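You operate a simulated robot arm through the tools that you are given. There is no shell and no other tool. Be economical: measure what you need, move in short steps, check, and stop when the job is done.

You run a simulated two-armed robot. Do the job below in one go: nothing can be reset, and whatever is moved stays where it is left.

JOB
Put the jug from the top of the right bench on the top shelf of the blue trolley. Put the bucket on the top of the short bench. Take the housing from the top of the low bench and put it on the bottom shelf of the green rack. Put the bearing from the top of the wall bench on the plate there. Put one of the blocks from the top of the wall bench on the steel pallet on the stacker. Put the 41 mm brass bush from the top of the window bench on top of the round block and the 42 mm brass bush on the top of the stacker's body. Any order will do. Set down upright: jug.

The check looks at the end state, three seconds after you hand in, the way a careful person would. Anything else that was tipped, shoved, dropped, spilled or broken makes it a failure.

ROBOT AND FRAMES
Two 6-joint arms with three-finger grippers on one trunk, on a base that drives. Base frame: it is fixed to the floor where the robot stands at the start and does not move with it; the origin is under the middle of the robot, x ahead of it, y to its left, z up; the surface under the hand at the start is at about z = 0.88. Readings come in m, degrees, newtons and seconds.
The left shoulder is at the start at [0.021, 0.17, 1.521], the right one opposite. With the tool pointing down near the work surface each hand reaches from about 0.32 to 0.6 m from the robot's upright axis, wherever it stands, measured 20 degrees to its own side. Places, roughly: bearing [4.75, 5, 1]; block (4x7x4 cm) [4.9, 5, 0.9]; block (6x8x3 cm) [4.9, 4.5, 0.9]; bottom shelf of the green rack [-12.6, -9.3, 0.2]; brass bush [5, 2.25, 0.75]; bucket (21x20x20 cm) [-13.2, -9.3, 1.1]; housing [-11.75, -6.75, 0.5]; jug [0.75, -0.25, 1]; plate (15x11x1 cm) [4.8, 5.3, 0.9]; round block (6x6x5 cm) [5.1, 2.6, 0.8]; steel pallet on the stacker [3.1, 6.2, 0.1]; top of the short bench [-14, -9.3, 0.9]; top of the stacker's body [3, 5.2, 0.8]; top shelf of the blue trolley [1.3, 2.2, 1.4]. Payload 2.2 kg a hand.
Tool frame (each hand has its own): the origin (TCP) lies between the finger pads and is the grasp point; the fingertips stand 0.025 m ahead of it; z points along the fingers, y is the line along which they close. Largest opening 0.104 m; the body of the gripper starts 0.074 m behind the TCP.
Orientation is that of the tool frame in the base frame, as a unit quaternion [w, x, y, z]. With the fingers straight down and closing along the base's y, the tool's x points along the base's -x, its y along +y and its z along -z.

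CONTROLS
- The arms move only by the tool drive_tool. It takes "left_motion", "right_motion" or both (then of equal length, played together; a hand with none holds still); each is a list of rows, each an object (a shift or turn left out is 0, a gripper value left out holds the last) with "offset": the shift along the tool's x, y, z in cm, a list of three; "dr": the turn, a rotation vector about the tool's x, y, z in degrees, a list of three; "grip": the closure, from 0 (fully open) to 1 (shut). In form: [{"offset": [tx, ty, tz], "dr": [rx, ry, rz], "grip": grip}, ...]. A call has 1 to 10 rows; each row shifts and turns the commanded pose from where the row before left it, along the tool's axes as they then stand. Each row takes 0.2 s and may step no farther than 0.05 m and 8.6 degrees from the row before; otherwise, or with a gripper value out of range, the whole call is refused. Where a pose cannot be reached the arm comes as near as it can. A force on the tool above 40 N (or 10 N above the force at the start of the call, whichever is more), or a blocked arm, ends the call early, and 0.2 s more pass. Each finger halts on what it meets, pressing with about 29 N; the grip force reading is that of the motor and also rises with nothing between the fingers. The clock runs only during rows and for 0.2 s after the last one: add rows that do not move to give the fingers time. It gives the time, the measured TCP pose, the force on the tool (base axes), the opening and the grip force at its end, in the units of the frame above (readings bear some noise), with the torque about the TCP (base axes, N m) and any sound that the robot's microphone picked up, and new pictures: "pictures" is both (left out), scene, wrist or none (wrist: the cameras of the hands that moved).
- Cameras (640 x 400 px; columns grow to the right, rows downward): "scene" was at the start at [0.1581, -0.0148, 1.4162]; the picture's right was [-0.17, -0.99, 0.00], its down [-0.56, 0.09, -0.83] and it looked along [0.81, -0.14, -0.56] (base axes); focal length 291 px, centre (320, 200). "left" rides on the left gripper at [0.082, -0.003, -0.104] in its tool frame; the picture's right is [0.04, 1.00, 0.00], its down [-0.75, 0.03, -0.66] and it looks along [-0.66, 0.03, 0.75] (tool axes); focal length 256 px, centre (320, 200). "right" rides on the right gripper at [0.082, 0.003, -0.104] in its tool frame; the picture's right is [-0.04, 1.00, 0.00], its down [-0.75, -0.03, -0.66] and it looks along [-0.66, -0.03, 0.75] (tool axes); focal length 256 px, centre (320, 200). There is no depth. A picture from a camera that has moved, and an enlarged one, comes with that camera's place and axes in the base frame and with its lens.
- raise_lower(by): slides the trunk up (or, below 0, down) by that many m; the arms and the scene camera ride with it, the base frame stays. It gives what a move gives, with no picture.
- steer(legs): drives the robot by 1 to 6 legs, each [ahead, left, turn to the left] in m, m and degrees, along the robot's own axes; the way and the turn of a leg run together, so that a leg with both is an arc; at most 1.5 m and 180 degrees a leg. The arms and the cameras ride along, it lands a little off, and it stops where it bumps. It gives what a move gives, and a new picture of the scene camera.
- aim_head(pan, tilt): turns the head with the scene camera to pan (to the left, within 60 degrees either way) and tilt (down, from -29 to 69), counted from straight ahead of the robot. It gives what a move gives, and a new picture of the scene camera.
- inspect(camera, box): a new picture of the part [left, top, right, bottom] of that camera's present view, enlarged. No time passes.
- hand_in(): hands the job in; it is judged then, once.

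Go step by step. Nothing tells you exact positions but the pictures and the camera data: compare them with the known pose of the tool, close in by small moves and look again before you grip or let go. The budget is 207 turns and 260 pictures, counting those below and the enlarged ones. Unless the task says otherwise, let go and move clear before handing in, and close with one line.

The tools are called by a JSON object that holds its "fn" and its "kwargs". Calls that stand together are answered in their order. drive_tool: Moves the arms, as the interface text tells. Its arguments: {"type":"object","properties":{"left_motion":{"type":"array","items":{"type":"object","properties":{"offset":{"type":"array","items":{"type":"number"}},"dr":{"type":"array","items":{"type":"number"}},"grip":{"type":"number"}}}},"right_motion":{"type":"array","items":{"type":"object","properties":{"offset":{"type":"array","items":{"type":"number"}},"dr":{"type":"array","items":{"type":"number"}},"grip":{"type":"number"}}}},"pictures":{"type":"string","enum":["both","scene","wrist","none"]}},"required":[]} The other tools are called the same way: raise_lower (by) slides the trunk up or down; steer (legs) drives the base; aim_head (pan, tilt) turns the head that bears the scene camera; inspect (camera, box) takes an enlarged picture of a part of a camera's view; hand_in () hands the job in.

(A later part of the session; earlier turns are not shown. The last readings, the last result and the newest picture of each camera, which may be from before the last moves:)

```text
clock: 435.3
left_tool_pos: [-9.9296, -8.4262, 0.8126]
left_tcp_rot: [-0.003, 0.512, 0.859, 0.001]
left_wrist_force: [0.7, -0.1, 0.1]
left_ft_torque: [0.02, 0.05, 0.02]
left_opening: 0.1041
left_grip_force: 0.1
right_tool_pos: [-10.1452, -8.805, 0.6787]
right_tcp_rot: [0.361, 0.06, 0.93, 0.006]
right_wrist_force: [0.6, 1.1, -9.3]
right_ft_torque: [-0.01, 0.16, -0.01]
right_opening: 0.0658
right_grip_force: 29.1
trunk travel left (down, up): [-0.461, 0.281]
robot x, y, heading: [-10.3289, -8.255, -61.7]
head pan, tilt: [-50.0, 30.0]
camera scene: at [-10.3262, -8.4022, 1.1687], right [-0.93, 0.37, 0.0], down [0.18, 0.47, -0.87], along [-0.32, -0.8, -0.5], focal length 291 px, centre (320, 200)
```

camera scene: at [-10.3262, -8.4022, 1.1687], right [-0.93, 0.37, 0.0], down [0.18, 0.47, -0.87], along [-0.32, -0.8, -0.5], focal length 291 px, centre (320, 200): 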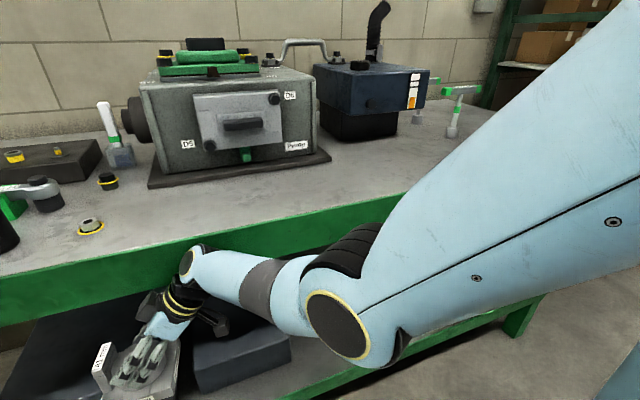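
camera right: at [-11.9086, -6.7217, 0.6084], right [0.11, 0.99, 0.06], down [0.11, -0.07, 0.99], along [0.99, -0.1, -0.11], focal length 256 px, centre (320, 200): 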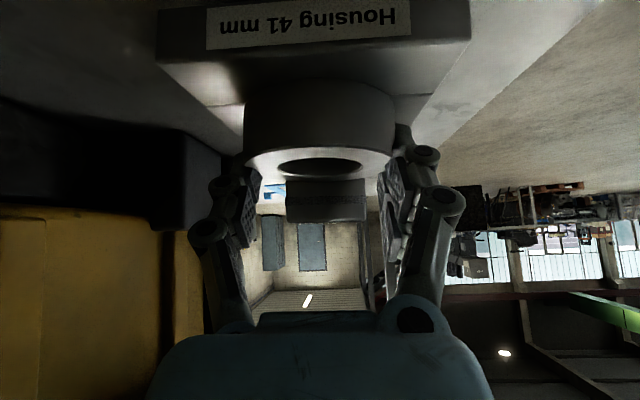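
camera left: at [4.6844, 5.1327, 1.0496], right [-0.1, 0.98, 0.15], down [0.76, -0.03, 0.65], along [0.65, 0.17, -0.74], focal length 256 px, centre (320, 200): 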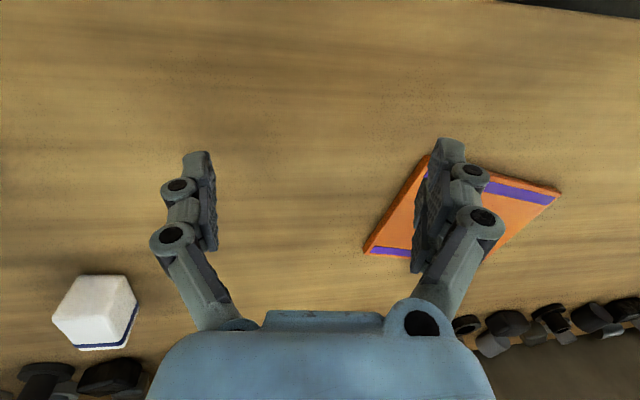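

The green bench front is at y≈−8.81, and my forearm touched its edge. I'll back north, turn to face south, and slide west along the aisle to the rack.

{"fn": "steer", "kwargs": {"legs": [[-0.3, 0.16, 0], [0, 0, -28.3], [0, -1.25, 0]]}}

{"fn": "aim_head", "kwargs": {"pan": -8, "tilt": 40}}

```text
clock: 444.9
left_tool_pos: [-11.3266, -8.2572, 0.8121]
left_tcp_rot: [-0.002, 0.701, 0.714, 0.001]
left_wrist_force: [-1.3, 0.3, 0.8]
left_ft_torque: [0.0, -0.03, -0.02]
left_opening: 0.1042
left_grip_force: 0.0
right_tool_pos: [-11.6935, -8.4952, 0.679]
right_tcp_rot: [0.353, 0.28, 0.889, -0.08]
right_wrist_force: [0.5, 0.4, -9.5]
right_ft_torque: [0.05, 0.09, 0.0]
right_opening: 0.0656
right_grip_force: 28.9
trunk travel left (down, up): [-0.461, 0.281]
robot x, y, heading: [-11.5982, -7.9228, -89.2]
head pan, tilt: [-50.0, 30.0]
camera scene: at [-11.6688, -8.0537, 1.1687], right [-0.65, 0.76, 0.0], down [0.38, 0.33, -0.87], along [-0.66, -0.56, -0.5], focal length 291 px, centre (320, 200)
```

scene: 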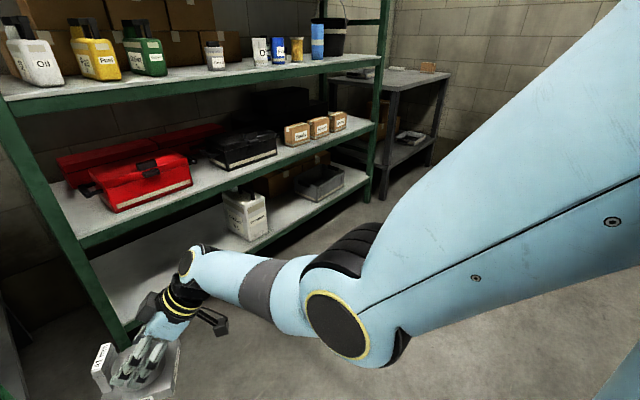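

```text
clock: 446.0
left_tool_pos: [-11.3274, -8.258, 0.8119]
left_tcp_rot: [-0.002, 0.701, 0.713, 0.001]
left_wrist_force: [-0.5, -0.6, 0.7]
left_ft_torque: [0.01, 0.02, -0.01]
left_opening: 0.1039
left_grip_force: 0.2
right_tool_pos: [-11.6947, -8.4955, 0.6788]
right_tcp_rot: [0.352, 0.281, 0.889, -0.08]
right_wrist_force: [0.4, 0.6, -8.8]
right_ft_torque: [0.09, 0.12, 0.01]
right_opening: 0.0656
right_grip_force: 29.2
trunk travel left (down, up): [-0.461, 0.281]
robot x, y, heading: [-11.6025, -7.9202, -89.2]
head pan, tilt: [-8.0, 40.0]
camera scene: at [-11.6108, -8.079, 1.1534], right [-0.99, 0.13, 0.0], down [0.08, 0.64, -0.77], along [-0.1, -0.76, -0.64], focal length 291 px, centre (320, 200)
```

scene: 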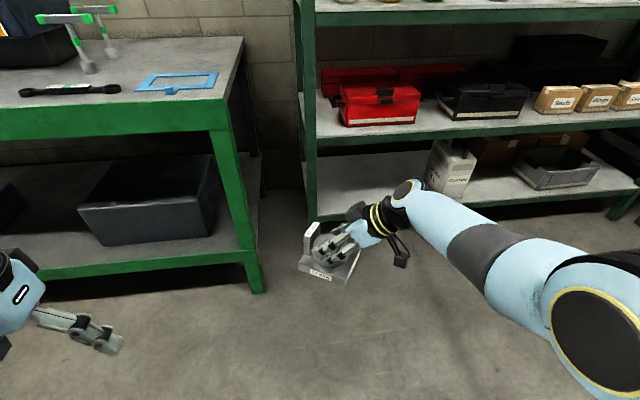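

The bottom shelf (z≈0.2, next shelf at 0.61, front y≈−9.07) is free between the left post and the white jug, centred at x≈−12.05. I'll yaw the hand a bit to point more into the shelf, lower the trunk, and come up in front.

{"fn": "drive_tool", "kwargs": {"right_motion": [{"dr": [6.1, 0, 5.7]}, {"dr": [6.1, 0, 5.7]}, {"dr": [6.1, 0, 5.7]}, {"offset": [0, 0, 0]}], "pictures": "none"}}

{"fn": "steer", "kwargs": {"legs": [[0, -0.37, 0]]}}

{"fn": "raise_lower", "kwargs": {"by": -0.35}}

{"fn": "steer", "kwargs": {"legs": [[0.42, 0, 0]]}}

```text
clock: 447.0
left_tool_pos: [-11.3275, -8.2579, 0.8134]
left_tcp_rot: [-0.003, 0.701, 0.714, 0.001]
left_wrist_force: [-0.1, -0.8, 0.3]
left_ft_torque: [0.02, 0.0, 0.0]
left_opening: 0.1037
left_grip_force: 0.0
right_tool_pos: [-11.6948, -8.496, 0.6795]
right_tcp_rot: [0.312, 0.461, 0.814, -0.168]
right_wrist_force: [0.7, 0.5, -8.8]
right_ft_torque: [0.13, 0.09, -0.01]
right_opening: 0.0654
right_grip_force: 29.4
trunk travel left (down, up): [-0.461, 0.281]
robot x, y, heading: [-11.6024, -7.9186, -89.2]
head pan, tilt: [-8.0, 40.0]
```

```text
clock: 449.4
left_tool_pos: [-11.6915, -8.2632, 0.8139]
left_tcp_rot: [-0.003, 0.701, 0.714, 0.001]
left_wrist_force: [0.2, -0.3, -0.4]
left_ft_torque: [-0.02, -0.01, 0.02]
left_opening: 0.1039
left_grip_force: 0.1
right_tool_pos: [-12.0586, -8.5002, 0.6797]
right_tcp_rot: [0.311, 0.462, 0.814, -0.168]
right_wrist_force: [-0.5, 0.2, -9.5]
right_ft_torque: [0.09, 0.06, 0.02]
right_opening: 0.0653
right_grip_force: 29.0
trunk travel left (down, up): [-0.461, 0.281]
robot x, y, heading: [-11.9662, -7.927, -89.5]
head pan, tilt: [-8.0, 40.0]
camera scene: at [-11.9747, -8.0837, 1.1534], right [-0.99, 0.13, 0.0], down [0.08, 0.64, -0.77], along [-0.1, -0.76, -0.64], focal length 291 px, centre (320, 200)
```

scene: 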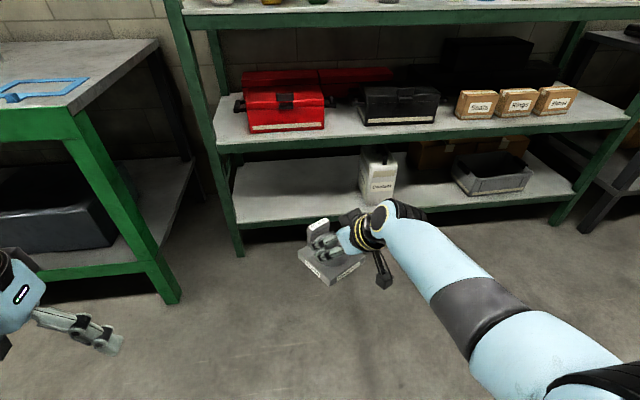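

```text
clock: 452.8
left_tool_pos: [-11.69, -8.2631, 0.4645]
left_tcp_rot: [-0.002, 0.701, 0.713, 0.001]
left_wrist_force: [-0.3, 0.3, -0.4]
left_ft_torque: [-0.02, 0.0, 0.03]
left_opening: 0.1039
left_grip_force: 0.1
right_tool_pos: [-12.057, -8.4998, 0.3296]
right_tcp_rot: [0.311, 0.462, 0.813, -0.168]
right_wrist_force: [0.8, -0.9, -8.8]
right_ft_torque: [0.09, 0.05, 0.02]
right_opening: 0.0654
right_grip_force: 28.7
trunk travel left (down, up): [-0.111, 0.631]
robot x, y, heading: [-11.9631, -7.9219, -89.1]
head pan, tilt: [-8.0, 40.0]
```

```text
clock: 455.4
left_tool_pos: [-11.6844, -8.6841, 0.4627]
left_tcp_rot: [-0.003, 0.7, 0.714, 0.001]
left_wrist_force: [0.0, 0.3, -0.9]
left_ft_torque: [0.01, 0.02, 0.03]
left_opening: 0.104
left_grip_force: 0.1
right_tool_pos: [-12.0513, -8.9205, 0.3292]
right_tcp_rot: [0.311, 0.461, 0.814, -0.167]
right_wrist_force: [0.1, 0.3, -9.1]
right_ft_torque: [0.08, 0.1, -0.03]
right_opening: 0.0655
right_grip_force: 29.1
trunk travel left (down, up): [-0.111, 0.631]
robot x, y, heading: [-11.9591, -8.3526, -89.0]
head pan, tilt: [-8.0, 40.0]
camera scene: at [-11.9677, -8.526, 0.7923], right [-0.99, 0.12, 0.0], down [0.08, 0.64, -0.77], along [-0.1, -0.76, -0.64], focal length 291 px, centre (320, 200)
```

scene: 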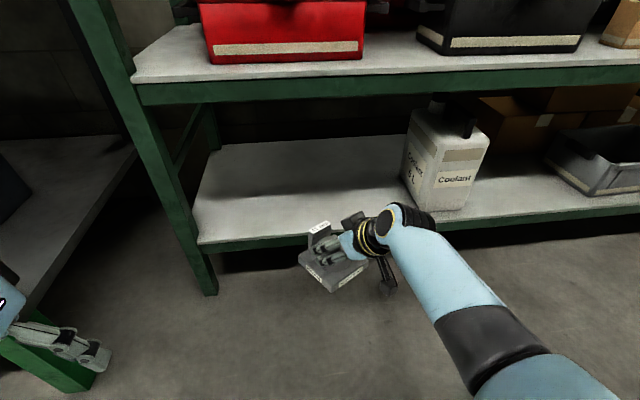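

The housing is 6 cm above shelf level and just before the edge, with the coolant jug well to the right. I'll move in 25 cm.

{"fn": "steer", "kwargs": {"legs": [[0.25, 0, 0]]}}

```text
clock: 457.2
left_tool_pos: [-11.6797, -8.9363, 0.4631]
left_tcp_rot: [-0.003, 0.7, 0.714, 0.001]
left_wrist_force: [1.0, -0.2, 0.6]
left_ft_torque: [0.03, 0.01, 0.0]
left_opening: 0.104
left_grip_force: 0.1
right_tool_pos: [-12.0465, -9.1724, 0.3298]
right_tcp_rot: [0.311, 0.46, 0.815, -0.168]
right_wrist_force: [-0.1, -0.1, -8.0]
right_ft_torque: [0.07, 0.08, 0.02]
right_opening: 0.0654
right_grip_force: 28.9
trunk travel left (down, up): [-0.111, 0.631]
robot x, y, heading: [-11.9526, -8.6016, -89.1]
head pan, tilt: [-8.0, 40.0]
camera scene: at [-11.9638, -8.7775, 0.7923], right [-0.99, 0.12, 0.0], down [0.08, 0.64, -0.77], along [-0.09, -0.76, -0.64], focal length 291 px, centre (320, 200)
```

scene: 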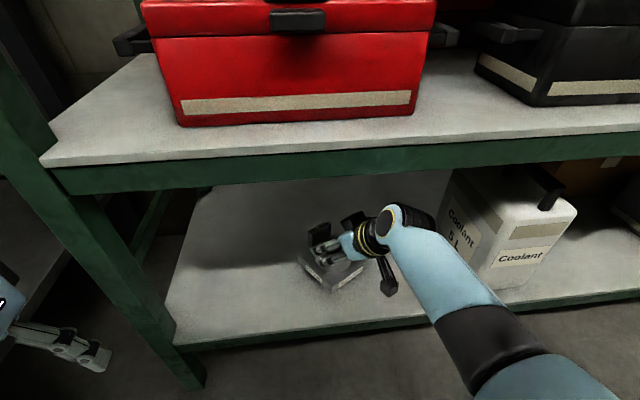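

The housing is over the shelf. I'll lower with the trunk and then the arm until contact.

{"fn": "raise_lower", "kwargs": {"by": -0.045}}

{"fn": "drive_tool", "kwargs": {"right_motion": [{"offset": [0.27, 0, 0.3]}, {"offset": [0.27, 0, 0.3]}, {"offset": [0, 0, 0]}], "pictures": "wrist"}}

```text
clock: 458.0
left_tool_pos: [-11.6791, -8.9326, 0.4213]
left_tcp_rot: [-0.006, 0.7, 0.715, 0.003]
left_wrist_force: [0.0, -0.4, -0.4]
left_ft_torque: [0.0, 0.01, -0.02]
left_opening: 0.104
left_grip_force: 0.0
right_tool_pos: [-12.0457, -9.1761, 0.2922]
right_tcp_rot: [0.317, 0.461, 0.811, -0.17]
right_wrist_force: [-1.8, 4.5, 14.5]
right_ft_torque: [0.11, -0.66, 0.18]
right_opening: 0.0684
right_grip_force: 28.9
trunk travel left (down, up): [-0.069, 0.672]
robot x, y, heading: [-11.9551, -8.6013, -89.2]
head pan, tilt: [-8.0, 40.0]
stopped: the force on the tool passed its limit at 73 N (the readings are from after the stop); the commanded pose is now the measured one
```

```text
clock: 458.4
left_tool_pos: [-11.6807, -8.9327, 0.4207]
left_tcp_rot: [-0.004, 0.699, 0.715, 0.001]
left_wrist_force: [-0.1, 0.0, -0.5]
left_ft_torque: [-0.02, 0.0, 0.02]
left_opening: 0.1038
left_grip_force: 0.1
right_tool_pos: [-12.0438, -9.1798, 0.2923]
right_tcp_rot: [0.321, 0.461, 0.809, -0.172]
right_wrist_force: [-1.5, 5.9, 20.4]
right_ft_torque: [1.01, -0.36, 0.11]
right_opening: 0.0686
right_grip_force: 29.1
trunk travel left (down, up): [-0.069, 0.672]
robot x, y, heading: [-11.9565, -8.6002, -89.5]
head pan, tilt: [-8.0, 40.0]
stopped in row 2 (right hand): the force on the tool passed its limit at 59 N (the readings are from after the stop); the commanded pose is now the measured one
camera right: at [-12.11, -9.0662, 0.3146], right [0.87, 0.49, 0.04], down [0.02, -0.12, 0.99], along [0.49, -0.86, -0.11], focal length 256 px, centre (320, 200)
```

right: 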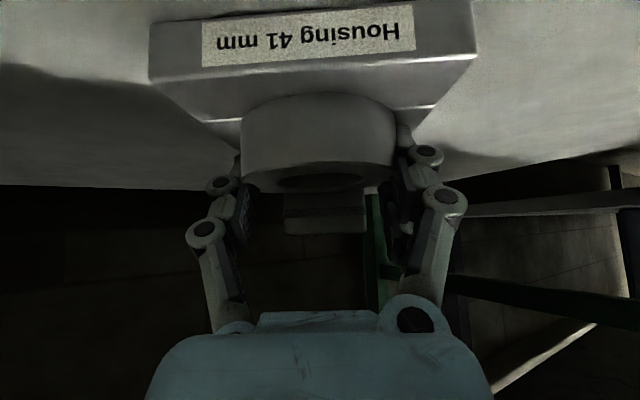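

It's on the shelf. I'll relieve the pressure a little, open, and retreat up along the tool axis.

{"fn": "drive_tool", "kwargs": {"right_motion": [{"offset": [-0.2, 0, -0.22]}, {"offset": [0, 0, 0]}, {"grip": 0.25}, {"grip": 0.1}, {"grip": 0}, {"offset": [0, 0, -1]}, {"offset": [0, 0, -2]}, {"offset": [0, 0, -2]}, {"offset": [0, 0, 0]}], "pictures": "both"}}

```text
clock: 460.4
left_tool_pos: [-11.6799, -8.9336, 0.4207]
left_tcp_rot: [-0.004, 0.7, 0.715, 0.003]
left_wrist_force: [1.6, 0.2, 0.2]
left_ft_torque: [0.01, 0.02, -0.01]
left_opening: 0.104
left_grip_force: 0.1
right_tool_pos: [-12.0616, -9.148, 0.3281]
right_tcp_rot: [0.318, 0.462, 0.811, -0.17]
right_wrist_force: [0.7, -0.7, -0.2]
right_ft_torque: [-0.01, 0.01, 0.0]
right_opening: 0.1039
right_grip_force: 0.0
trunk travel left (down, up): [-0.069, 0.672]
robot x, y, heading: [-11.9561, -8.5968, -89.0]
head pan, tilt: [-8.0, 40.0]
camera scene: at [-11.9638, -8.78, 0.7506], right [-0.99, 0.12, 0.0], down [0.08, 0.64, -0.77], along [-0.1, -0.76, -0.64], focal length 291 px, centre (320, 200)
camera right: at [-12.1277, -9.0363, 0.3527], right [0.87, 0.49, 0.04], down [0.02, -0.12, 0.99], along [0.49, -0.86, -0.12], focal length 256 px, centre (320, 200)
```

scene: 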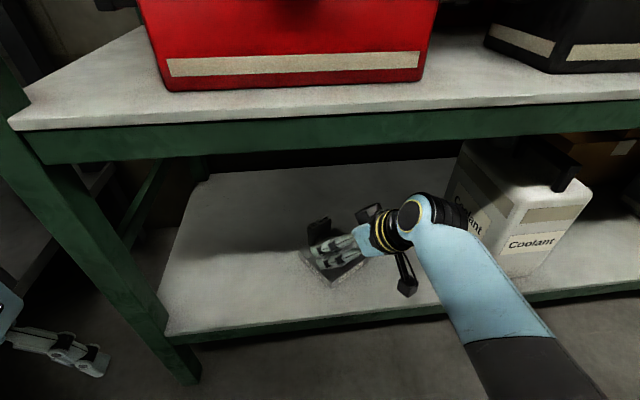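
right: 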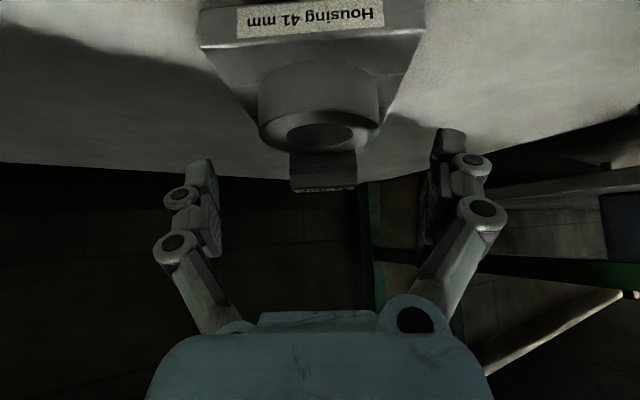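

The housing lies flat on the bottom shelf. I'll withdraw, raise the trunk, and move west to look at the bucket on the 1.0 m shelf.

{"fn": "drive_tool", "kwargs": {"right_motion": [{"offset": [0, 0, -2]}, {"offset": [0, 0, -1.5]}, {"offset": [0, 0, 0]}], "pictures": "none"}}

{"fn": "steer", "kwargs": {"legs": [[-0.4, 0, 0]]}}

{"fn": "raise_lower", "kwargs": {"by": 0.4}}

{"fn": "raise_lower", "kwargs": {"by": 0.27}}

{"fn": "steer", "kwargs": {"legs": [[0, -1.0, 0]]}}

{"fn": "aim_head", "kwargs": {"pan": -10, "tilt": 20}}

```text
clock: 461.2
left_tool_pos: [-11.6794, -8.9332, 0.4195]
left_tcp_rot: [-0.005, 0.7, 0.715, 0.003]
left_wrist_force: [0.2, -0.1, 0.4]
left_ft_torque: [-0.02, -0.03, -0.02]
left_opening: 0.1041
left_grip_force: 0.1
right_tool_pos: [-12.0755, -9.1299, 0.3554]
right_tcp_rot: [0.319, 0.461, 0.811, -0.17]
right_wrist_force: [0.3, -0.6, -0.6]
right_ft_torque: [0.02, -0.02, 0.0]
right_opening: 0.1043
right_grip_force: 0.1
trunk travel left (down, up): [-0.069, 0.672]
robot x, y, heading: [-11.9529, -8.5976, -89.1]
head pan, tilt: [-8.0, 40.0]
```

```text
clock: 463.7
left_tool_pos: [-11.685, -8.5313, 0.4203]
left_tcp_rot: [-0.004, 0.698, 0.716, 0.003]
left_wrist_force: [-0.5, -0.1, 0.9]
left_ft_torque: [0.03, -0.03, -0.02]
left_opening: 0.1039
left_grip_force: 0.1
right_tool_pos: [-12.0788, -8.7298, 0.3556]
right_tcp_rot: [0.318, 0.46, 0.812, -0.169]
right_wrist_force: [-0.5, -1.0, 0.1]
right_ft_torque: [0.0, 0.0, 0.0]
right_opening: 0.1038
right_grip_force: 0.0
trunk travel left (down, up): [-0.069, 0.672]
robot x, y, heading: [-11.967, -8.2001, -88.7]
head pan, tilt: [-8.0, 40.0]
camera scene: at [-11.9698, -8.3792, 0.7506], right [-0.99, 0.12, 0.0], down [0.08, 0.64, -0.77], along [-0.09, -0.76, -0.64], focal length 291 px, centre (320, 200)
```

scene: 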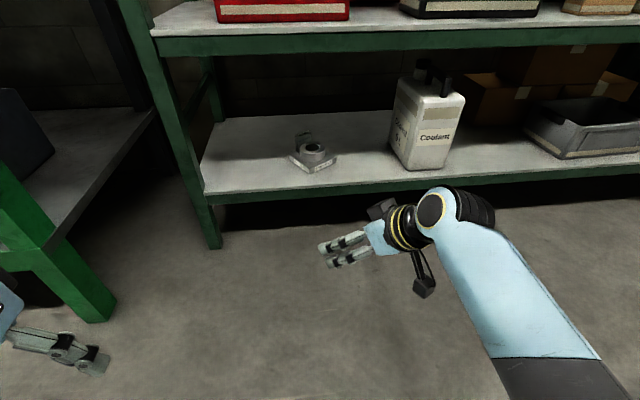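

```text
clock: 467.5
left_tool_pos: [-11.6849, -8.5313, 0.8192]
left_tcp_rot: [-0.005, 0.699, 0.715, 0.003]
left_wrist_force: [-0.1, 0.0, 0.0]
left_ft_torque: [-0.05, 0.01, -0.01]
left_opening: 0.104
left_grip_force: 0.0
right_tool_pos: [-12.0798, -8.7277, 0.7552]
right_tcp_rot: [0.319, 0.46, 0.811, -0.17]
right_wrist_force: [0.5, 0.1, 0.7]
right_ft_torque: [-0.01, 0.03, -0.02]
right_opening: 0.1041
right_grip_force: 0.0
trunk travel left (down, up): [-0.469, 0.272]
robot x, y, heading: [-11.9623, -8.1973, -89.1]
head pan, tilt: [-8.0, 40.0]
```

```text
clock: 470.3
left_tool_pos: [-11.6841, -8.5322, 1.0904]
left_tcp_rot: [-0.005, 0.698, 0.716, 0.004]
left_wrist_force: [0.3, -0.3, -0.6]
left_ft_torque: [-0.02, 0.0, 0.04]
left_opening: 0.104
left_grip_force: 0.0
right_tool_pos: [-12.0781, -8.7291, 1.0251]
right_tcp_rot: [0.319, 0.459, 0.812, -0.169]
right_wrist_force: [-0.7, 0.4, -0.3]
right_ft_torque: [0.01, 0.0, 0.02]
right_opening: 0.104
right_grip_force: 0.1
trunk travel left (down, up): [-0.739, 0.002]
robot x, y, heading: [-11.9594, -8.1979, -88.9]
head pan, tilt: [-8.0, 40.0]
```

```text
clock: 475.5
left_tool_pos: [-12.6882, -8.5483, 1.0906]
left_tcp_rot: [-0.005, 0.702, 0.712, 0.003]
left_wrist_force: [0.4, 0.7, 1.0]
left_ft_torque: [-0.01, 0.01, -0.02]
left_opening: 0.104
left_grip_force: 0.1
right_tool_pos: [-13.085, -8.7425, 1.0254]
right_tcp_rot: [0.318, 0.463, 0.809, -0.171]
right_wrist_force: [-0.4, -0.8, 0.6]
right_ft_torque: [0.0, 0.01, 0.0]
right_opening: 0.1039
right_grip_force: 0.0
trunk travel left (down, up): [-0.739, 0.002]
robot x, y, heading: [-12.9636, -8.2164, -89.3]
head pan, tilt: [-8.0, 40.0]
camera scene: at [-12.9723, -8.3673, 1.4342], right [-0.99, 0.13, 0.0], down [0.08, 0.64, -0.77], along [-0.1, -0.76, -0.64], focal length 291 px, centre (320, 200)
```

scene: 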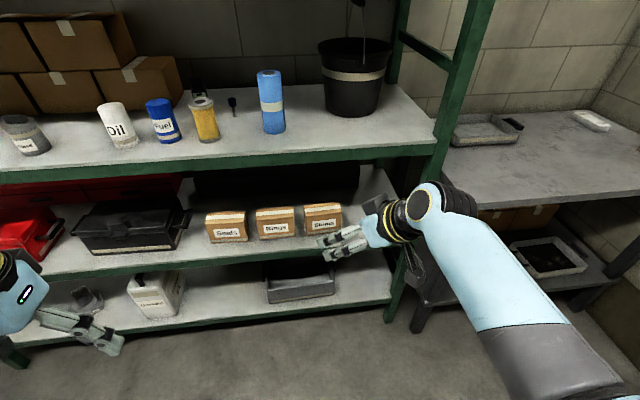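

```text
clock: 476.3
left_tool_pos: [-12.6881, -8.5496, 1.0908]
left_tcp_rot: [-0.004, 0.702, 0.713, 0.003]
left_wrist_force: [0.5, 0.9, 0.2]
left_ft_torque: [-0.02, 0.02, 0.01]
left_opening: 0.1038
left_grip_force: 0.1
right_tool_pos: [-13.0855, -8.7434, 1.0256]
right_tcp_rot: [0.318, 0.463, 0.81, -0.171]
right_wrist_force: [0.0, 0.0, 0.1]
right_ft_torque: [0.03, -0.01, -0.01]
right_opening: 0.1037
right_grip_force: 0.0
trunk travel left (down, up): [-0.739, 0.002]
robot x, y, heading: [-12.9643, -8.2156, -89.4]
head pan, tilt: [-10.0, 20.0]
camera scene: at [-12.9761, -8.3749, 1.4655], right [-0.99, 0.16, 0.0], down [0.06, 0.34, -0.94], along [-0.15, -0.93, -0.34], focal length 291 px, centre (320, 200)
```

scene: 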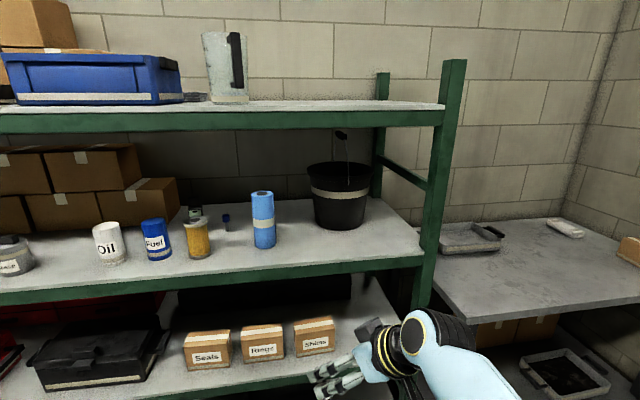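

The bucket stands on the 1.02 m shelf with its bail upright, close under the next shelf. I'll zoom in to measure the bail grip and clearance.

{"fn": "inspect", "kwargs": {"camera": "scene", "box": [270, 80, 470, 270]}}

```text
2.11 times, centred on (370, 175) of scene
camera zoom: at [-12.9761, -8.3749, 1.4655], right [-0.99, 0.16, 0.0], down [0.06, 0.34, -0.94], along [-0.15, -0.93, -0.34], focal length 613 px, centre (215, 253)
```

zoom: 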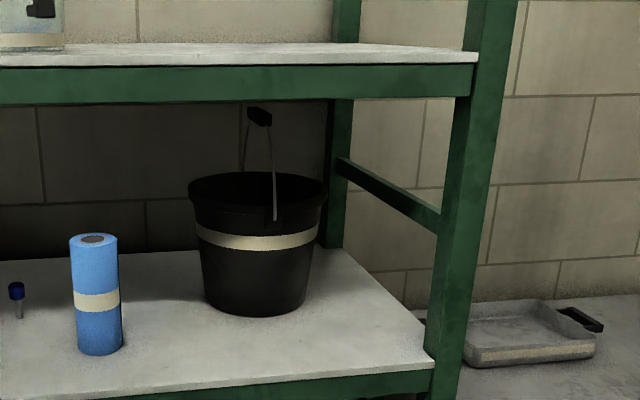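

The bail's plane runs straight along y at x≈−13.187, and its grip is too close under the beam for a direct lift. So I'll first draw the bucket forward by its near bail wire, then lift it by the grip from outside the rack. I'll set the hand nearly level and pointing straight in.

{"fn": "drive_tool", "kwargs": {"right_motion": [{"dr": [5.85, 0, 5.45]}, {"dr": [5.85, 0, 5.45]}, {"dr": [5.85, 0, 5.45]}, {"dr": [5.85, 0, 5.45]}, {"dr": [0, -7.5, 0]}, {"dr": [0, -7.5, 0]}, {"dr": [0, -7.5, 0]}, {"dr": [0, -7.5, 0]}, {"dr": [0, -7.5, 0]}], "pictures": "none"}}

{"fn": "drive_tool", "kwargs": {"right_motion": [{"offset": [-4.5, 0, -0.8]}, {"offset": [-4.5, 0, -0.8]}, {"offset": [-4.5, 0, -0.8]}, {"offset": [-4.5, 0, -0.8]}, {"offset": [-4.5, 0, -0.8]}, {"offset": [-3.5, 0, -0.6], "grip": 0.35}, {"offset": [0, 0, 0]}], "pictures": "wrist"}}

```text
clock: 478.5
left_tool_pos: [-12.6882, -8.5472, 1.09]
left_tcp_rot: [-0.005, 0.701, 0.713, 0.004]
left_wrist_force: [-0.2, -0.8, -0.4]
left_ft_torque: [-0.02, 0.0, 0.0]
left_opening: 0.104
left_grip_force: 0.1
right_tool_pos: [-13.1398, -8.7461, 1.0189]
right_tcp_rot: [0.364, 0.56, 0.58, -0.466]
right_wrist_force: [0.0, -0.4, 0.0]
right_ft_torque: [0.01, -0.02, -0.02]
right_opening: 0.1045
right_grip_force: 0.0
right hand out of reach, approached as far as the arm can: row 9
trunk travel left (down, up): [-0.739, 0.002]
robot x, y, heading: [-12.9633, -8.2108, -89.2]
head pan, tilt: [-10.0, 20.0]
stopped in row 9 (right hand): the arm was blocked; the commanded pose is now the measured one
```

```text
clock: 479.5
left_tool_pos: [-12.6878, -8.5484, 1.0908]
left_tcp_rot: [-0.004, 0.702, 0.712, 0.002]
left_wrist_force: [0.3, -0.1, -0.1]
left_ft_torque: [-0.02, 0.02, -0.02]
left_opening: 0.1041
left_grip_force: 0.1
right_tool_pos: [-13.177, -8.7653, 1.1707]
right_tcp_rot: [0.313, 0.52, 0.613, -0.505]
right_wrist_force: [-0.9, 0.9, 0.2]
right_ft_torque: [0.0, -0.03, 0.0]
right_opening: 0.1041
right_grip_force: 0.1
trunk travel left (down, up): [-0.739, 0.002]
robot x, y, heading: [-12.9634, -8.217, -89.2]
head pan, tilt: [-10.0, 20.0]
stopped in row 4 (right hand): the arm was blocked; the commanded pose is now the measured one
camera right: at [-13.181, -8.6423, 1.1266], right [0.96, -0.06, -0.26], down [0.26, 0.38, 0.89], along [0.04, -0.92, 0.38], focal length 256 px, centre (320, 200)
```

right: 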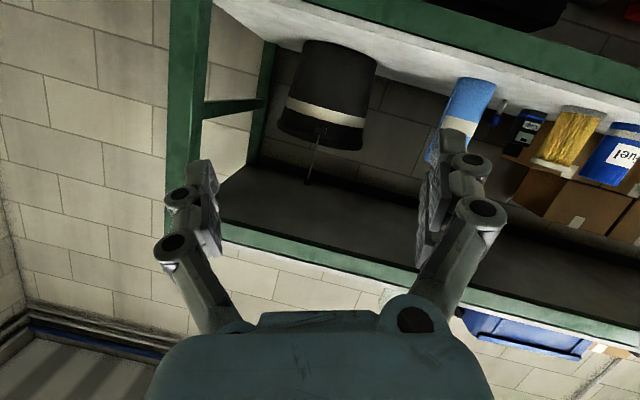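

The arm is cramped this close to the body. I'll back the base 20 cm, extend the hand forward while levelling it, and then raise.

{"fn": "steer", "kwargs": {"legs": [[-0.22, 0, 0]]}}

{"fn": "drive_tool", "kwargs": {"right_motion": [{"offset": [-1.3, 0.2, 3.8]}, {"offset": [-1.3, 0.2, 3.8]}, {"offset": [-1.0, 0.1, 3.8], "dr": [-2.4, -2.75, 5.3]}, {"offset": [-0.8, 0, 3.5], "dr": [-2.4, -2.75, 5.3]}, {"offset": [-0.5, 0, 3], "dr": [-2.4, -2.75, 5.3]}, {"offset": [-3, 0, -0.5]}, {"offset": [-3, 0, -0.5]}, {"offset": [-3, 0, -0.5]}, {"offset": [0, 0, 0]}], "pictures": "wrist"}}

```text
clock: 481.2
left_tool_pos: [-12.6907, -8.33, 1.0903]
left_tcp_rot: [-0.004, 0.701, 0.713, 0.003]
left_wrist_force: [0.1, 0.3, 0.0]
left_ft_torque: [0.0, -0.04, 0.0]
left_opening: 0.1041
left_grip_force: 0.0
right_tool_pos: [-13.1789, -8.5486, 1.1699]
right_tcp_rot: [0.313, 0.52, 0.613, -0.505]
right_wrist_force: [-0.3, 0.6, -0.4]
right_ft_torque: [-0.01, -0.01, 0.01]
right_opening: 0.1039
right_grip_force: 0.2
trunk travel left (down, up): [-0.739, 0.002]
robot x, y, heading: [-12.9668, -7.9938, -89.5]
head pan, tilt: [-10.0, 20.0]
camera scene: at [-12.9785, -8.1574, 1.4657], right [-0.99, 0.16, 0.0], down [0.06, 0.34, -0.94], along [-0.15, -0.93, -0.34], focal length 291 px, centre (320, 200)
```

scene: 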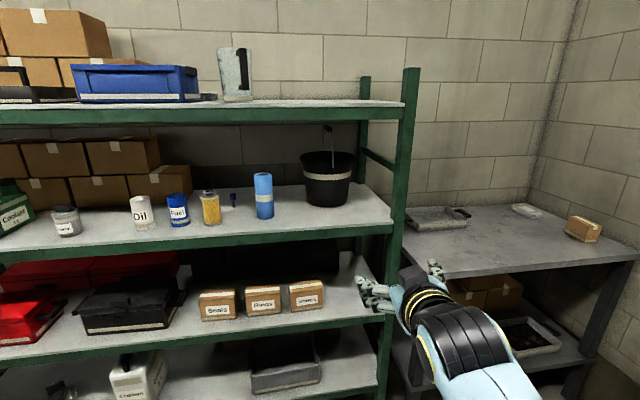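

```text
clock: 483.2
left_tool_pos: [-12.6906, -8.3323, 1.0904]
left_tcp_rot: [-0.004, 0.701, 0.714, 0.004]
left_wrist_force: [-0.9, -0.6, 0.2]
left_ft_torque: [0.0, 0.0, 0.03]
left_opening: 0.1039
left_grip_force: 0.0
right_tool_pos: [-13.1821, -8.7366, 1.2553]
right_tcp_rot: [0.455, 0.542, 0.542, -0.453]
right_wrist_force: [-0.1, 0.4, -0.2]
right_ft_torque: [0.02, 0.03, 0.03]
right_opening: 0.1037
right_grip_force: 0.1
trunk travel left (down, up): [-0.739, 0.002]
robot x, y, heading: [-12.9629, -7.9919, -89.2]
head pan, tilt: [-10.0, 20.0]
camera right: at [-13.1792, -8.621, 1.1942], right [1.0, -0.01, 0.04], down [-0.03, 0.51, 0.86], along [-0.03, -0.86, 0.51], focal length 256 px, centre (320, 200)
```

right: 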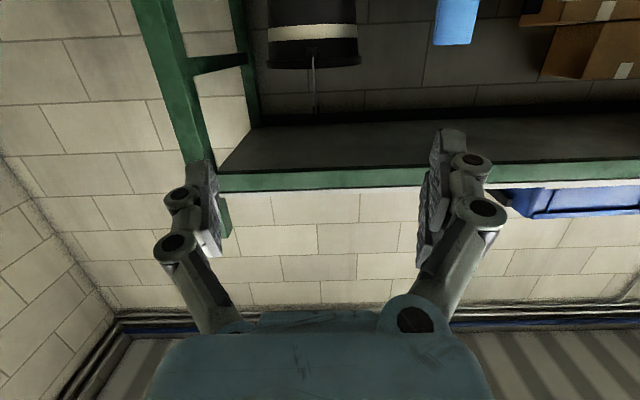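

Levelled. The near bail wire at grip height should be at about (−13.20, −9.235, 1.285). I'll align the hand, and drive in most of the way.

{"fn": "drive_tool", "kwargs": {"right_motion": [{"offset": [-1.5, -0.9, -0.25], "grip": 0.3}, {"offset": [-1.5, -0.9, -0.25], "grip": 0.3}, {"grip": 0.3}], "pictures": "none"}}

{"fn": "steer", "kwargs": {"legs": [[0.38, 0, 0]]}}

{"fn": "inspect", "kwargs": {"camera": "scene", "box": [270, 60, 470, 260]}}

{"fn": "inspect", "kwargs": {"camera": "right", "box": [0, 0, 640, 400]}}

```text
clock: 484.0
left_tool_pos: [-12.6916, -8.3324, 1.0904]
left_tcp_rot: [-0.005, 0.701, 0.713, 0.003]
left_wrist_force: [-0.2, -0.2, 0.3]
left_ft_torque: [-0.04, 0.0, -0.01]
left_opening: 0.1038
left_grip_force: 0.0
right_tool_pos: [-13.2007, -8.738, 1.2865]
right_tcp_rot: [0.455, 0.542, 0.542, -0.453]
right_wrist_force: [0.9, 0.3, -0.1]
right_ft_torque: [-0.04, -0.04, 0.0]
right_opening: 0.0728
right_grip_force: 0.1
trunk travel left (down, up): [-0.739, 0.002]
robot x, y, heading: [-12.9675, -7.9977, -89.3]
head pan, tilt: [-10.0, 20.0]
```

```text
clock: 486.4
left_tool_pos: [-12.686, -8.7072, 1.0898]
left_tcp_rot: [-0.004, 0.7, 0.714, 0.003]
left_wrist_force: [-0.1, -1.1, 0.5]
left_ft_torque: [-0.02, -0.04, 0.0]
left_opening: 0.104
left_grip_force: 0.1
right_tool_pos: [-13.1959, -9.1141, 1.2854]
right_tcp_rot: [0.456, 0.541, 0.543, -0.453]
right_wrist_force: [-0.3, 0.0, -0.6]
right_ft_torque: [-0.01, 0.0, -0.03]
right_opening: 0.0729
right_grip_force: 0.1
trunk travel left (down, up): [-0.739, 0.002]
robot x, y, heading: [-12.9654, -8.3695, -89.2]
head pan, tilt: [-10.0, 20.0]
camera scene: at [-12.9738, -8.5343, 1.4655], right [-0.99, 0.16, 0.0], down [0.06, 0.34, -0.94], along [-0.15, -0.93, -0.34], focal length 291 px, centre (320, 200)
```

scene: 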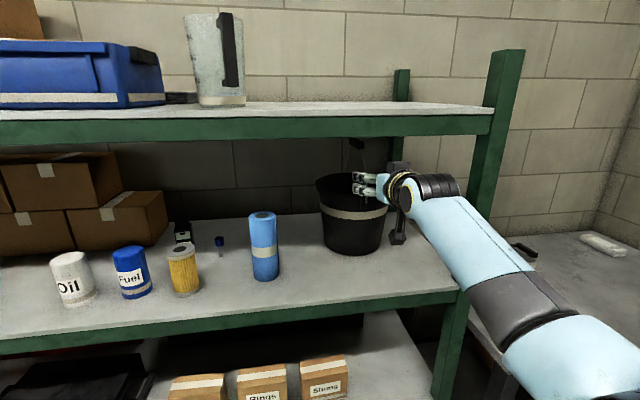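

```text
2.00 times, centred on (370, 160) of scene
camera zoom: at [-12.9738, -8.5343, 1.4655], right [-0.99, 0.16, 0.0], down [0.06, 0.34, -0.94], along [-0.15, -0.93, -0.34], focal length 583 px, centre (220, 280)
```

zoom: 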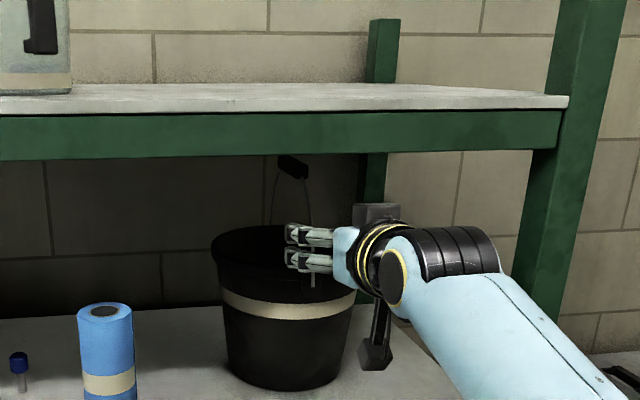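

```text
1.00 times, centred on (320, 200) of right (not enlarged: the box is as wide or as high as the picture)
camera zoom: at [-13.193, -8.9979, 1.2244], right [1.0, 0.0, 0.04], down [-0.03, 0.51, 0.86], along [-0.02, -0.86, 0.51], focal length 256 px, centre (320, 200)
```

zoom: 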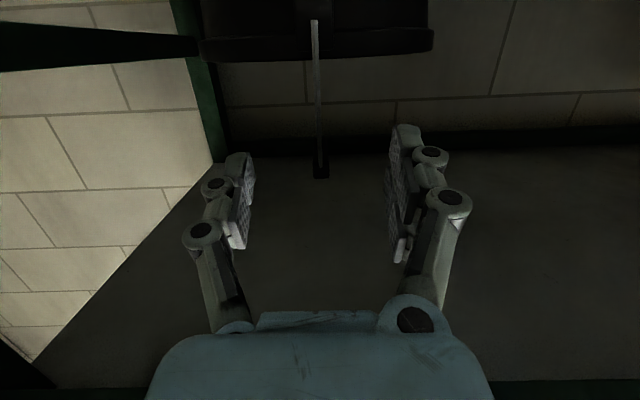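

The view is excellent: the bail grip's near end is at y≈−9.235, z≈1.33, and with the hand tilted slightly upward I can grip it directly without touching rim or beam. I'll re-pitch and rise to its level.

{"fn": "drive_tool", "kwargs": {"right_motion": [{"dr": [0, -6, 0]}, {"dr": [0, -6, 0]}, {"dr": [0, -6, 0]}, {"offset": [-1.8, 0, 0.25]}, {"offset": [-1.8, 0, 0.25]}, {"offset": [-1.7, 0, 0.24]}, {"offset": [0, 0, 0]}], "pictures": "wrist"}}

```text
clock: 488.0
left_tool_pos: [-12.6851, -8.7063, 1.0898]
left_tcp_rot: [-0.004, 0.701, 0.714, 0.003]
left_wrist_force: [0.4, -0.4, 0.0]
left_ft_torque: [-0.03, -0.01, 0.03]
left_opening: 0.1041
left_grip_force: 0.0
right_tool_pos: [-13.1953, -9.1139, 1.3345]
right_tcp_rot: [0.535, 0.464, 0.465, -0.532]
right_wrist_force: [0.0, -0.6, 0.4]
right_ft_torque: [0.03, -0.01, 0.0]
right_opening: 0.0728
right_grip_force: 0.1
right hand out of reach, approached as far as the arm can: row 4, 5
trunk travel left (down, up): [-0.739, 0.002]
robot x, y, heading: [-12.9578, -8.3723, -89.4]
head pan, tilt: [-10.0, 20.0]
camera right: at [-13.1932, -9.0232, 1.2395], right [1.0, 0.01, 0.04], down [-0.03, 0.75, 0.66], along [-0.03, -0.66, 0.75], focal length 256 px, centre (320, 200)
```

right: 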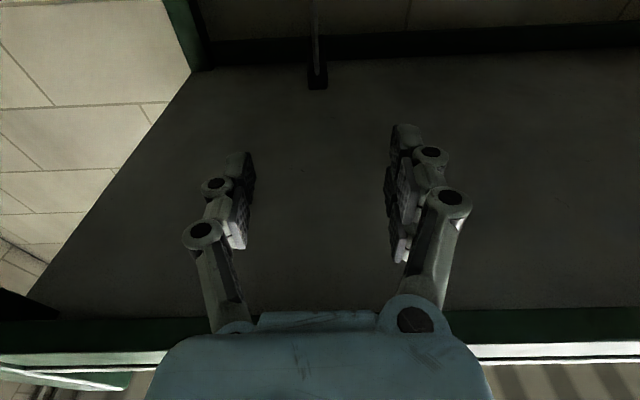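

Aligned; the grip's end is dead ahead. I'll move 13 cm in and check.

{"fn": "steer", "kwargs": {"legs": [[0.13, 0, 0]]}}

{"fn": "inspect", "kwargs": {"camera": "right", "box": [160, 0, 480, 200]}}

{"fn": "inspect", "kwargs": {"camera": "scene", "box": [290, 90, 490, 250]}}

```text
clock: 489.2
left_tool_pos: [-12.6841, -8.8358, 1.0898]
left_tcp_rot: [-0.004, 0.701, 0.713, 0.003]
left_wrist_force: [0.0, -0.2, 0.0]
left_ft_torque: [0.02, -0.01, -0.02]
left_opening: 0.1042
left_grip_force: 0.1
right_tool_pos: [-13.1951, -9.2426, 1.3333]
right_tcp_rot: [0.534, 0.464, 0.464, -0.532]
right_wrist_force: [0.5, -0.5, -0.3]
right_ft_torque: [-0.03, -0.04, 0.01]
right_opening: 0.073
right_grip_force: 0.0
trunk travel left (down, up): [-0.739, 0.002]
robot x, y, heading: [-12.9595, -8.5052, -89.2]
head pan, tilt: [-10.0, 20.0]
camera scene: at [-12.9723, -8.6625, 1.4656], right [-0.99, 0.16, 0.0], down [0.06, 0.34, -0.94], along [-0.15, -0.93, -0.34], focal length 291 px, centre (320, 200)
```

scene: 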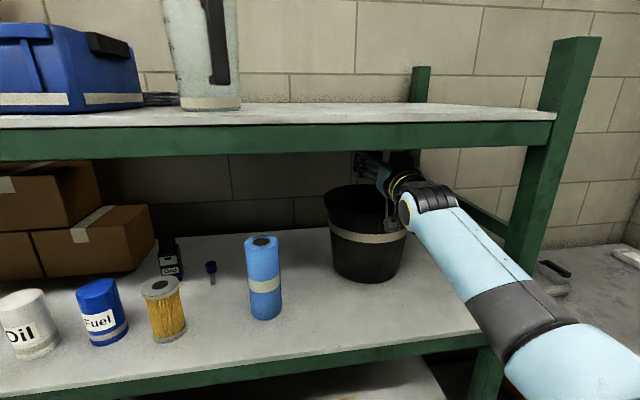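

```text
2.00 times, centred on (320, 100) of right
camera zoom: at [-13.1917, -9.1514, 1.2394], right [1.0, 0.01, 0.04], down [-0.03, 0.75, 0.66], along [-0.03, -0.66, 0.75], focal length 512 px, centre (320, 400)
```

zoom: 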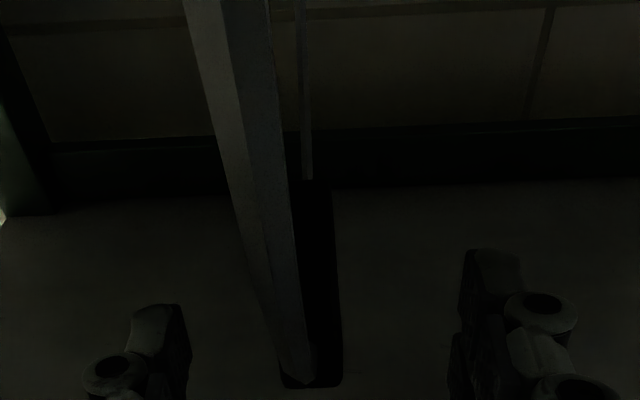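

```text
2.50 times, centred on (390, 170) of scene
camera zoom: at [-12.9723, -8.6625, 1.4656], right [-0.99, 0.16, 0.0], down [0.06, 0.34, -0.94], along [-0.15, -0.93, -0.34], focal length 728 px, centre (145, 275)
```

zoom: 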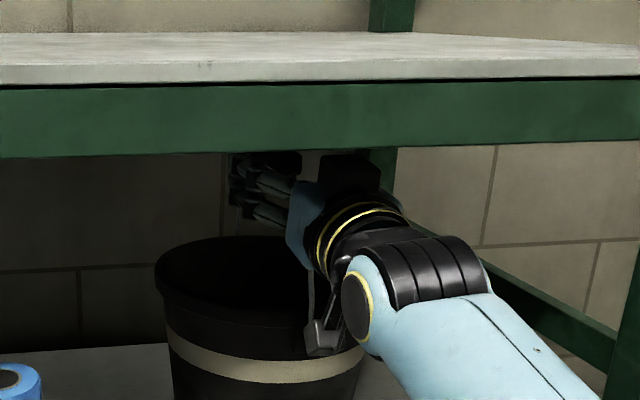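

The grip bar spans y −9.236 to −9.342. I'll go 1.5 cm deeper and 0.7 cm higher, then close on it.

{"fn": "drive_tool", "kwargs": {"right_motion": [{"offset": [-0.6, -0.2, 0.1]}, {"offset": [0, 0, 1.4]}, {"offset": [0, 0, 0]}, {"grip": 0.6}, {"grip": 1}, {"grip": 1}, {"grip": 1}, {"grip": 1}], "pictures": "none"}}

```text
clock: 491.0
left_tool_pos: [-12.6842, -8.8357, 1.0909]
left_tcp_rot: [-0.004, 0.701, 0.713, 0.002]
left_wrist_force: [-0.7, 0.0, -1.3]
left_ft_torque: [-0.01, -0.01, 0.03]
left_opening: 0.104
left_grip_force: 0.0
right_tool_pos: [-13.1951, -9.2579, 1.3406]
right_tcp_rot: [0.535, 0.464, 0.465, -0.532]
right_wrist_force: [-1.2, -1.0, -0.7]
right_ft_torque: [-0.04, 0.12, -0.06]
right_opening: 0.0185
right_grip_force: 29.0
trunk travel left (down, up): [-0.739, 0.002]
robot x, y, heading: [-12.9595, -8.5009, -89.1]
head pan, tilt: [-10.0, 20.0]
```

The bar is gripped (18.5 mm). I'll lift 1.5 cm and see the load.

{"fn": "drive_tool", "kwargs": {"right_motion": [{"offset": [-0.5, 0, 0.07]}, {"offset": [-0.5, 0, 0.07]}, {"offset": [-0.6, 0, 0.08]}, {"offset": [0, 0, 0]}], "pictures": "scene"}}

```text
clock: 492.0
left_tool_pos: [-12.6838, -8.8366, 1.089]
left_tcp_rot: [-0.005, 0.701, 0.713, 0.003]
left_wrist_force: [0.0, 0.7, 0.4]
left_ft_torque: [0.01, 0.03, 0.03]
left_opening: 0.1041
left_grip_force: 0.1
right_tool_pos: [-13.1956, -9.2563, 1.3569]
right_tcp_rot: [0.535, 0.464, 0.464, -0.532]
right_wrist_force: [-0.8, -0.6, -3.4]
right_ft_torque: [0.14, 0.01, -0.01]
right_opening: 0.0185
right_grip_force: 28.8
trunk travel left (down, up): [-0.739, 0.002]
robot x, y, heading: [-12.958, -8.4977, -89.3]
head pan, tilt: [-10.0, 20.0]
camera scene: at [-12.9725, -8.663, 1.4655], right [-0.99, 0.16, 0.0], down [0.06, 0.34, -0.94], along [-0.15, -0.93, -0.34], focal length 291 px, centre (320, 200)
```

scene: 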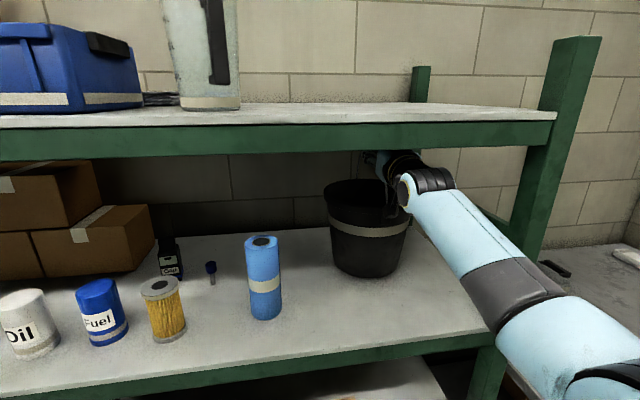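

The bucket hangs lightly (3.4 N). I'll back straight out of the rack with it.

{"fn": "steer", "kwargs": {"legs": [[-0.2, 0, 0], [-0.28, 0, 0]]}}

```text
clock: 495.2
left_tool_pos: [-12.6912, -8.3556, 1.0904]
left_tcp_rot: [-0.004, 0.703, 0.711, 0.003]
left_wrist_force: [-0.3, -0.2, -0.2]
left_ft_torque: [-0.02, 0.0, 0.04]
left_opening: 0.1039
left_grip_force: 0.0
right_tool_pos: [-13.2047, -8.7735, 1.3572]
right_tcp_rot: [-0.532, -0.466, -0.464, 0.533]
right_wrist_force: [-0.2, 0.2, -2.5]
right_ft_torque: [0.18, -0.02, -0.01]
right_opening: 0.0186
right_grip_force: 29.1
trunk travel left (down, up): [-0.739, 0.002]
robot x, y, heading: [-12.9607, -8.0191, -89.6]
head pan, tilt: [-10.0, 20.0]
camera scene: at [-12.9781, -8.1811, 1.4655], right [-0.99, 0.17, 0.0], down [0.06, 0.34, -0.94], along [-0.16, -0.93, -0.34], focal length 291 px, centre (320, 200)
```

scene: 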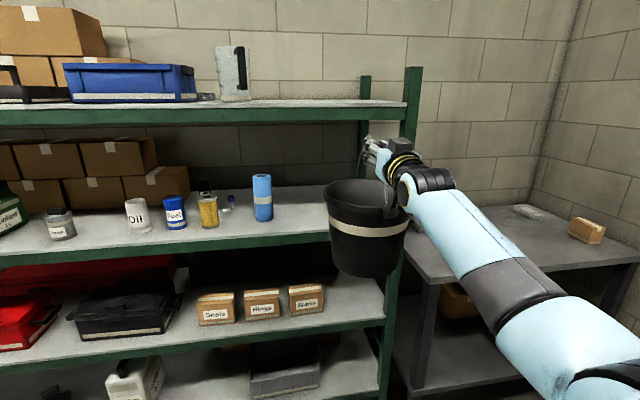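

The bucket is out and hanging well. The short bench top has free space at about (−13.95, −9.06), so I'll slide right and move over it.

{"fn": "steer", "kwargs": {"legs": [[0, -0.74, 0], [0.25, 0, 0]]}}

{"fn": "aim_head", "kwargs": {"pan": -15, "tilt": 35}}

```text
clock: 500.7
left_tool_pos: [-13.443, -8.6093, 1.0892]
left_tcp_rot: [-0.005, 0.706, 0.708, 0.004]
left_wrist_force: [-0.2, 0.6, 0.1]
left_ft_torque: [-0.01, -0.02, 0.0]
left_opening: 0.1038
left_grip_force: 0.1
right_tool_pos: [-13.9614, -9.0212, 1.3571]
right_tcp_rot: [-0.531, -0.467, -0.461, 0.536]
right_wrist_force: [-0.6, 0.4, -3.0]
right_ft_torque: [0.14, -0.01, 0.02]
right_opening: 0.0182
right_grip_force: 28.7
trunk travel left (down, up): [-0.739, 0.002]
robot x, y, heading: [-13.7141, -8.2685, -90.2]
head pan, tilt: [-10.0, 20.0]
camera scene: at [-13.7288, -8.4314, 1.4655], right [-0.98, 0.18, 0.0], down [0.06, 0.34, -0.94], along [-0.17, -0.92, -0.34], focal length 291 px, centre (320, 200)
```

scene: 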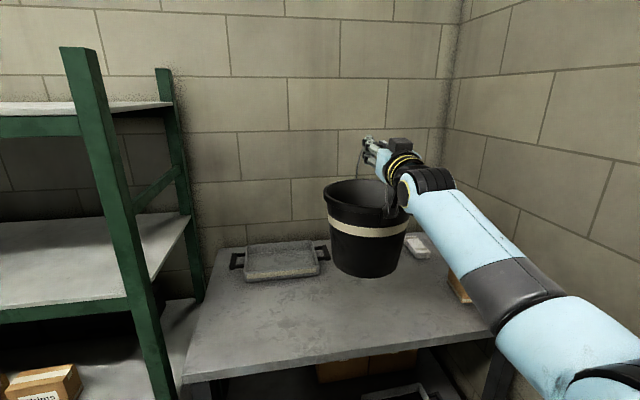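

```text
clock: 501.4
left_tool_pos: [-13.443, -8.6085, 1.0904]
left_tcp_rot: [-0.006, 0.706, 0.708, 0.004]
left_wrist_force: [-0.1, -0.2, -0.5]
left_ft_torque: [-0.03, 0.01, -0.01]
left_opening: 0.1039
left_grip_force: 0.0
right_tool_pos: [-13.9604, -9.0215, 1.3552]
right_tcp_rot: [-0.531, -0.467, -0.462, 0.535]
right_wrist_force: [0.3, -0.3, -3.5]
right_ft_torque: [0.15, 0.01, 0.02]
right_opening: 0.0185
right_grip_force: 28.9
trunk travel left (down, up): [-0.739, 0.002]
robot x, y, heading: [-13.7099, -8.2703, -90.1]
head pan, tilt: [-15.0, 35.0]
camera scene: at [-13.7355, -8.4245, 1.4417], right [-0.97, 0.26, 0.0], down [0.15, 0.55, -0.82], along [-0.21, -0.79, -0.57], focal length 291 px, centre (320, 200)
```

scene: 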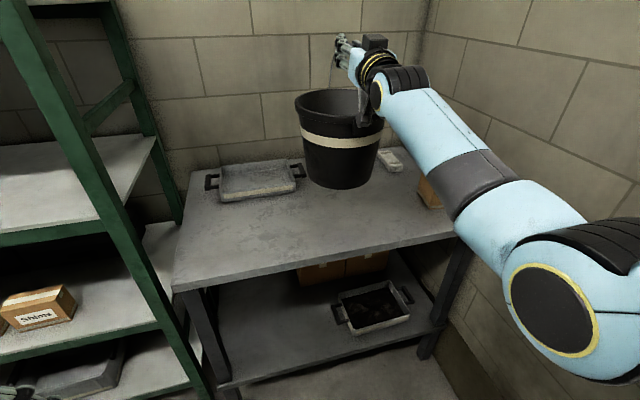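

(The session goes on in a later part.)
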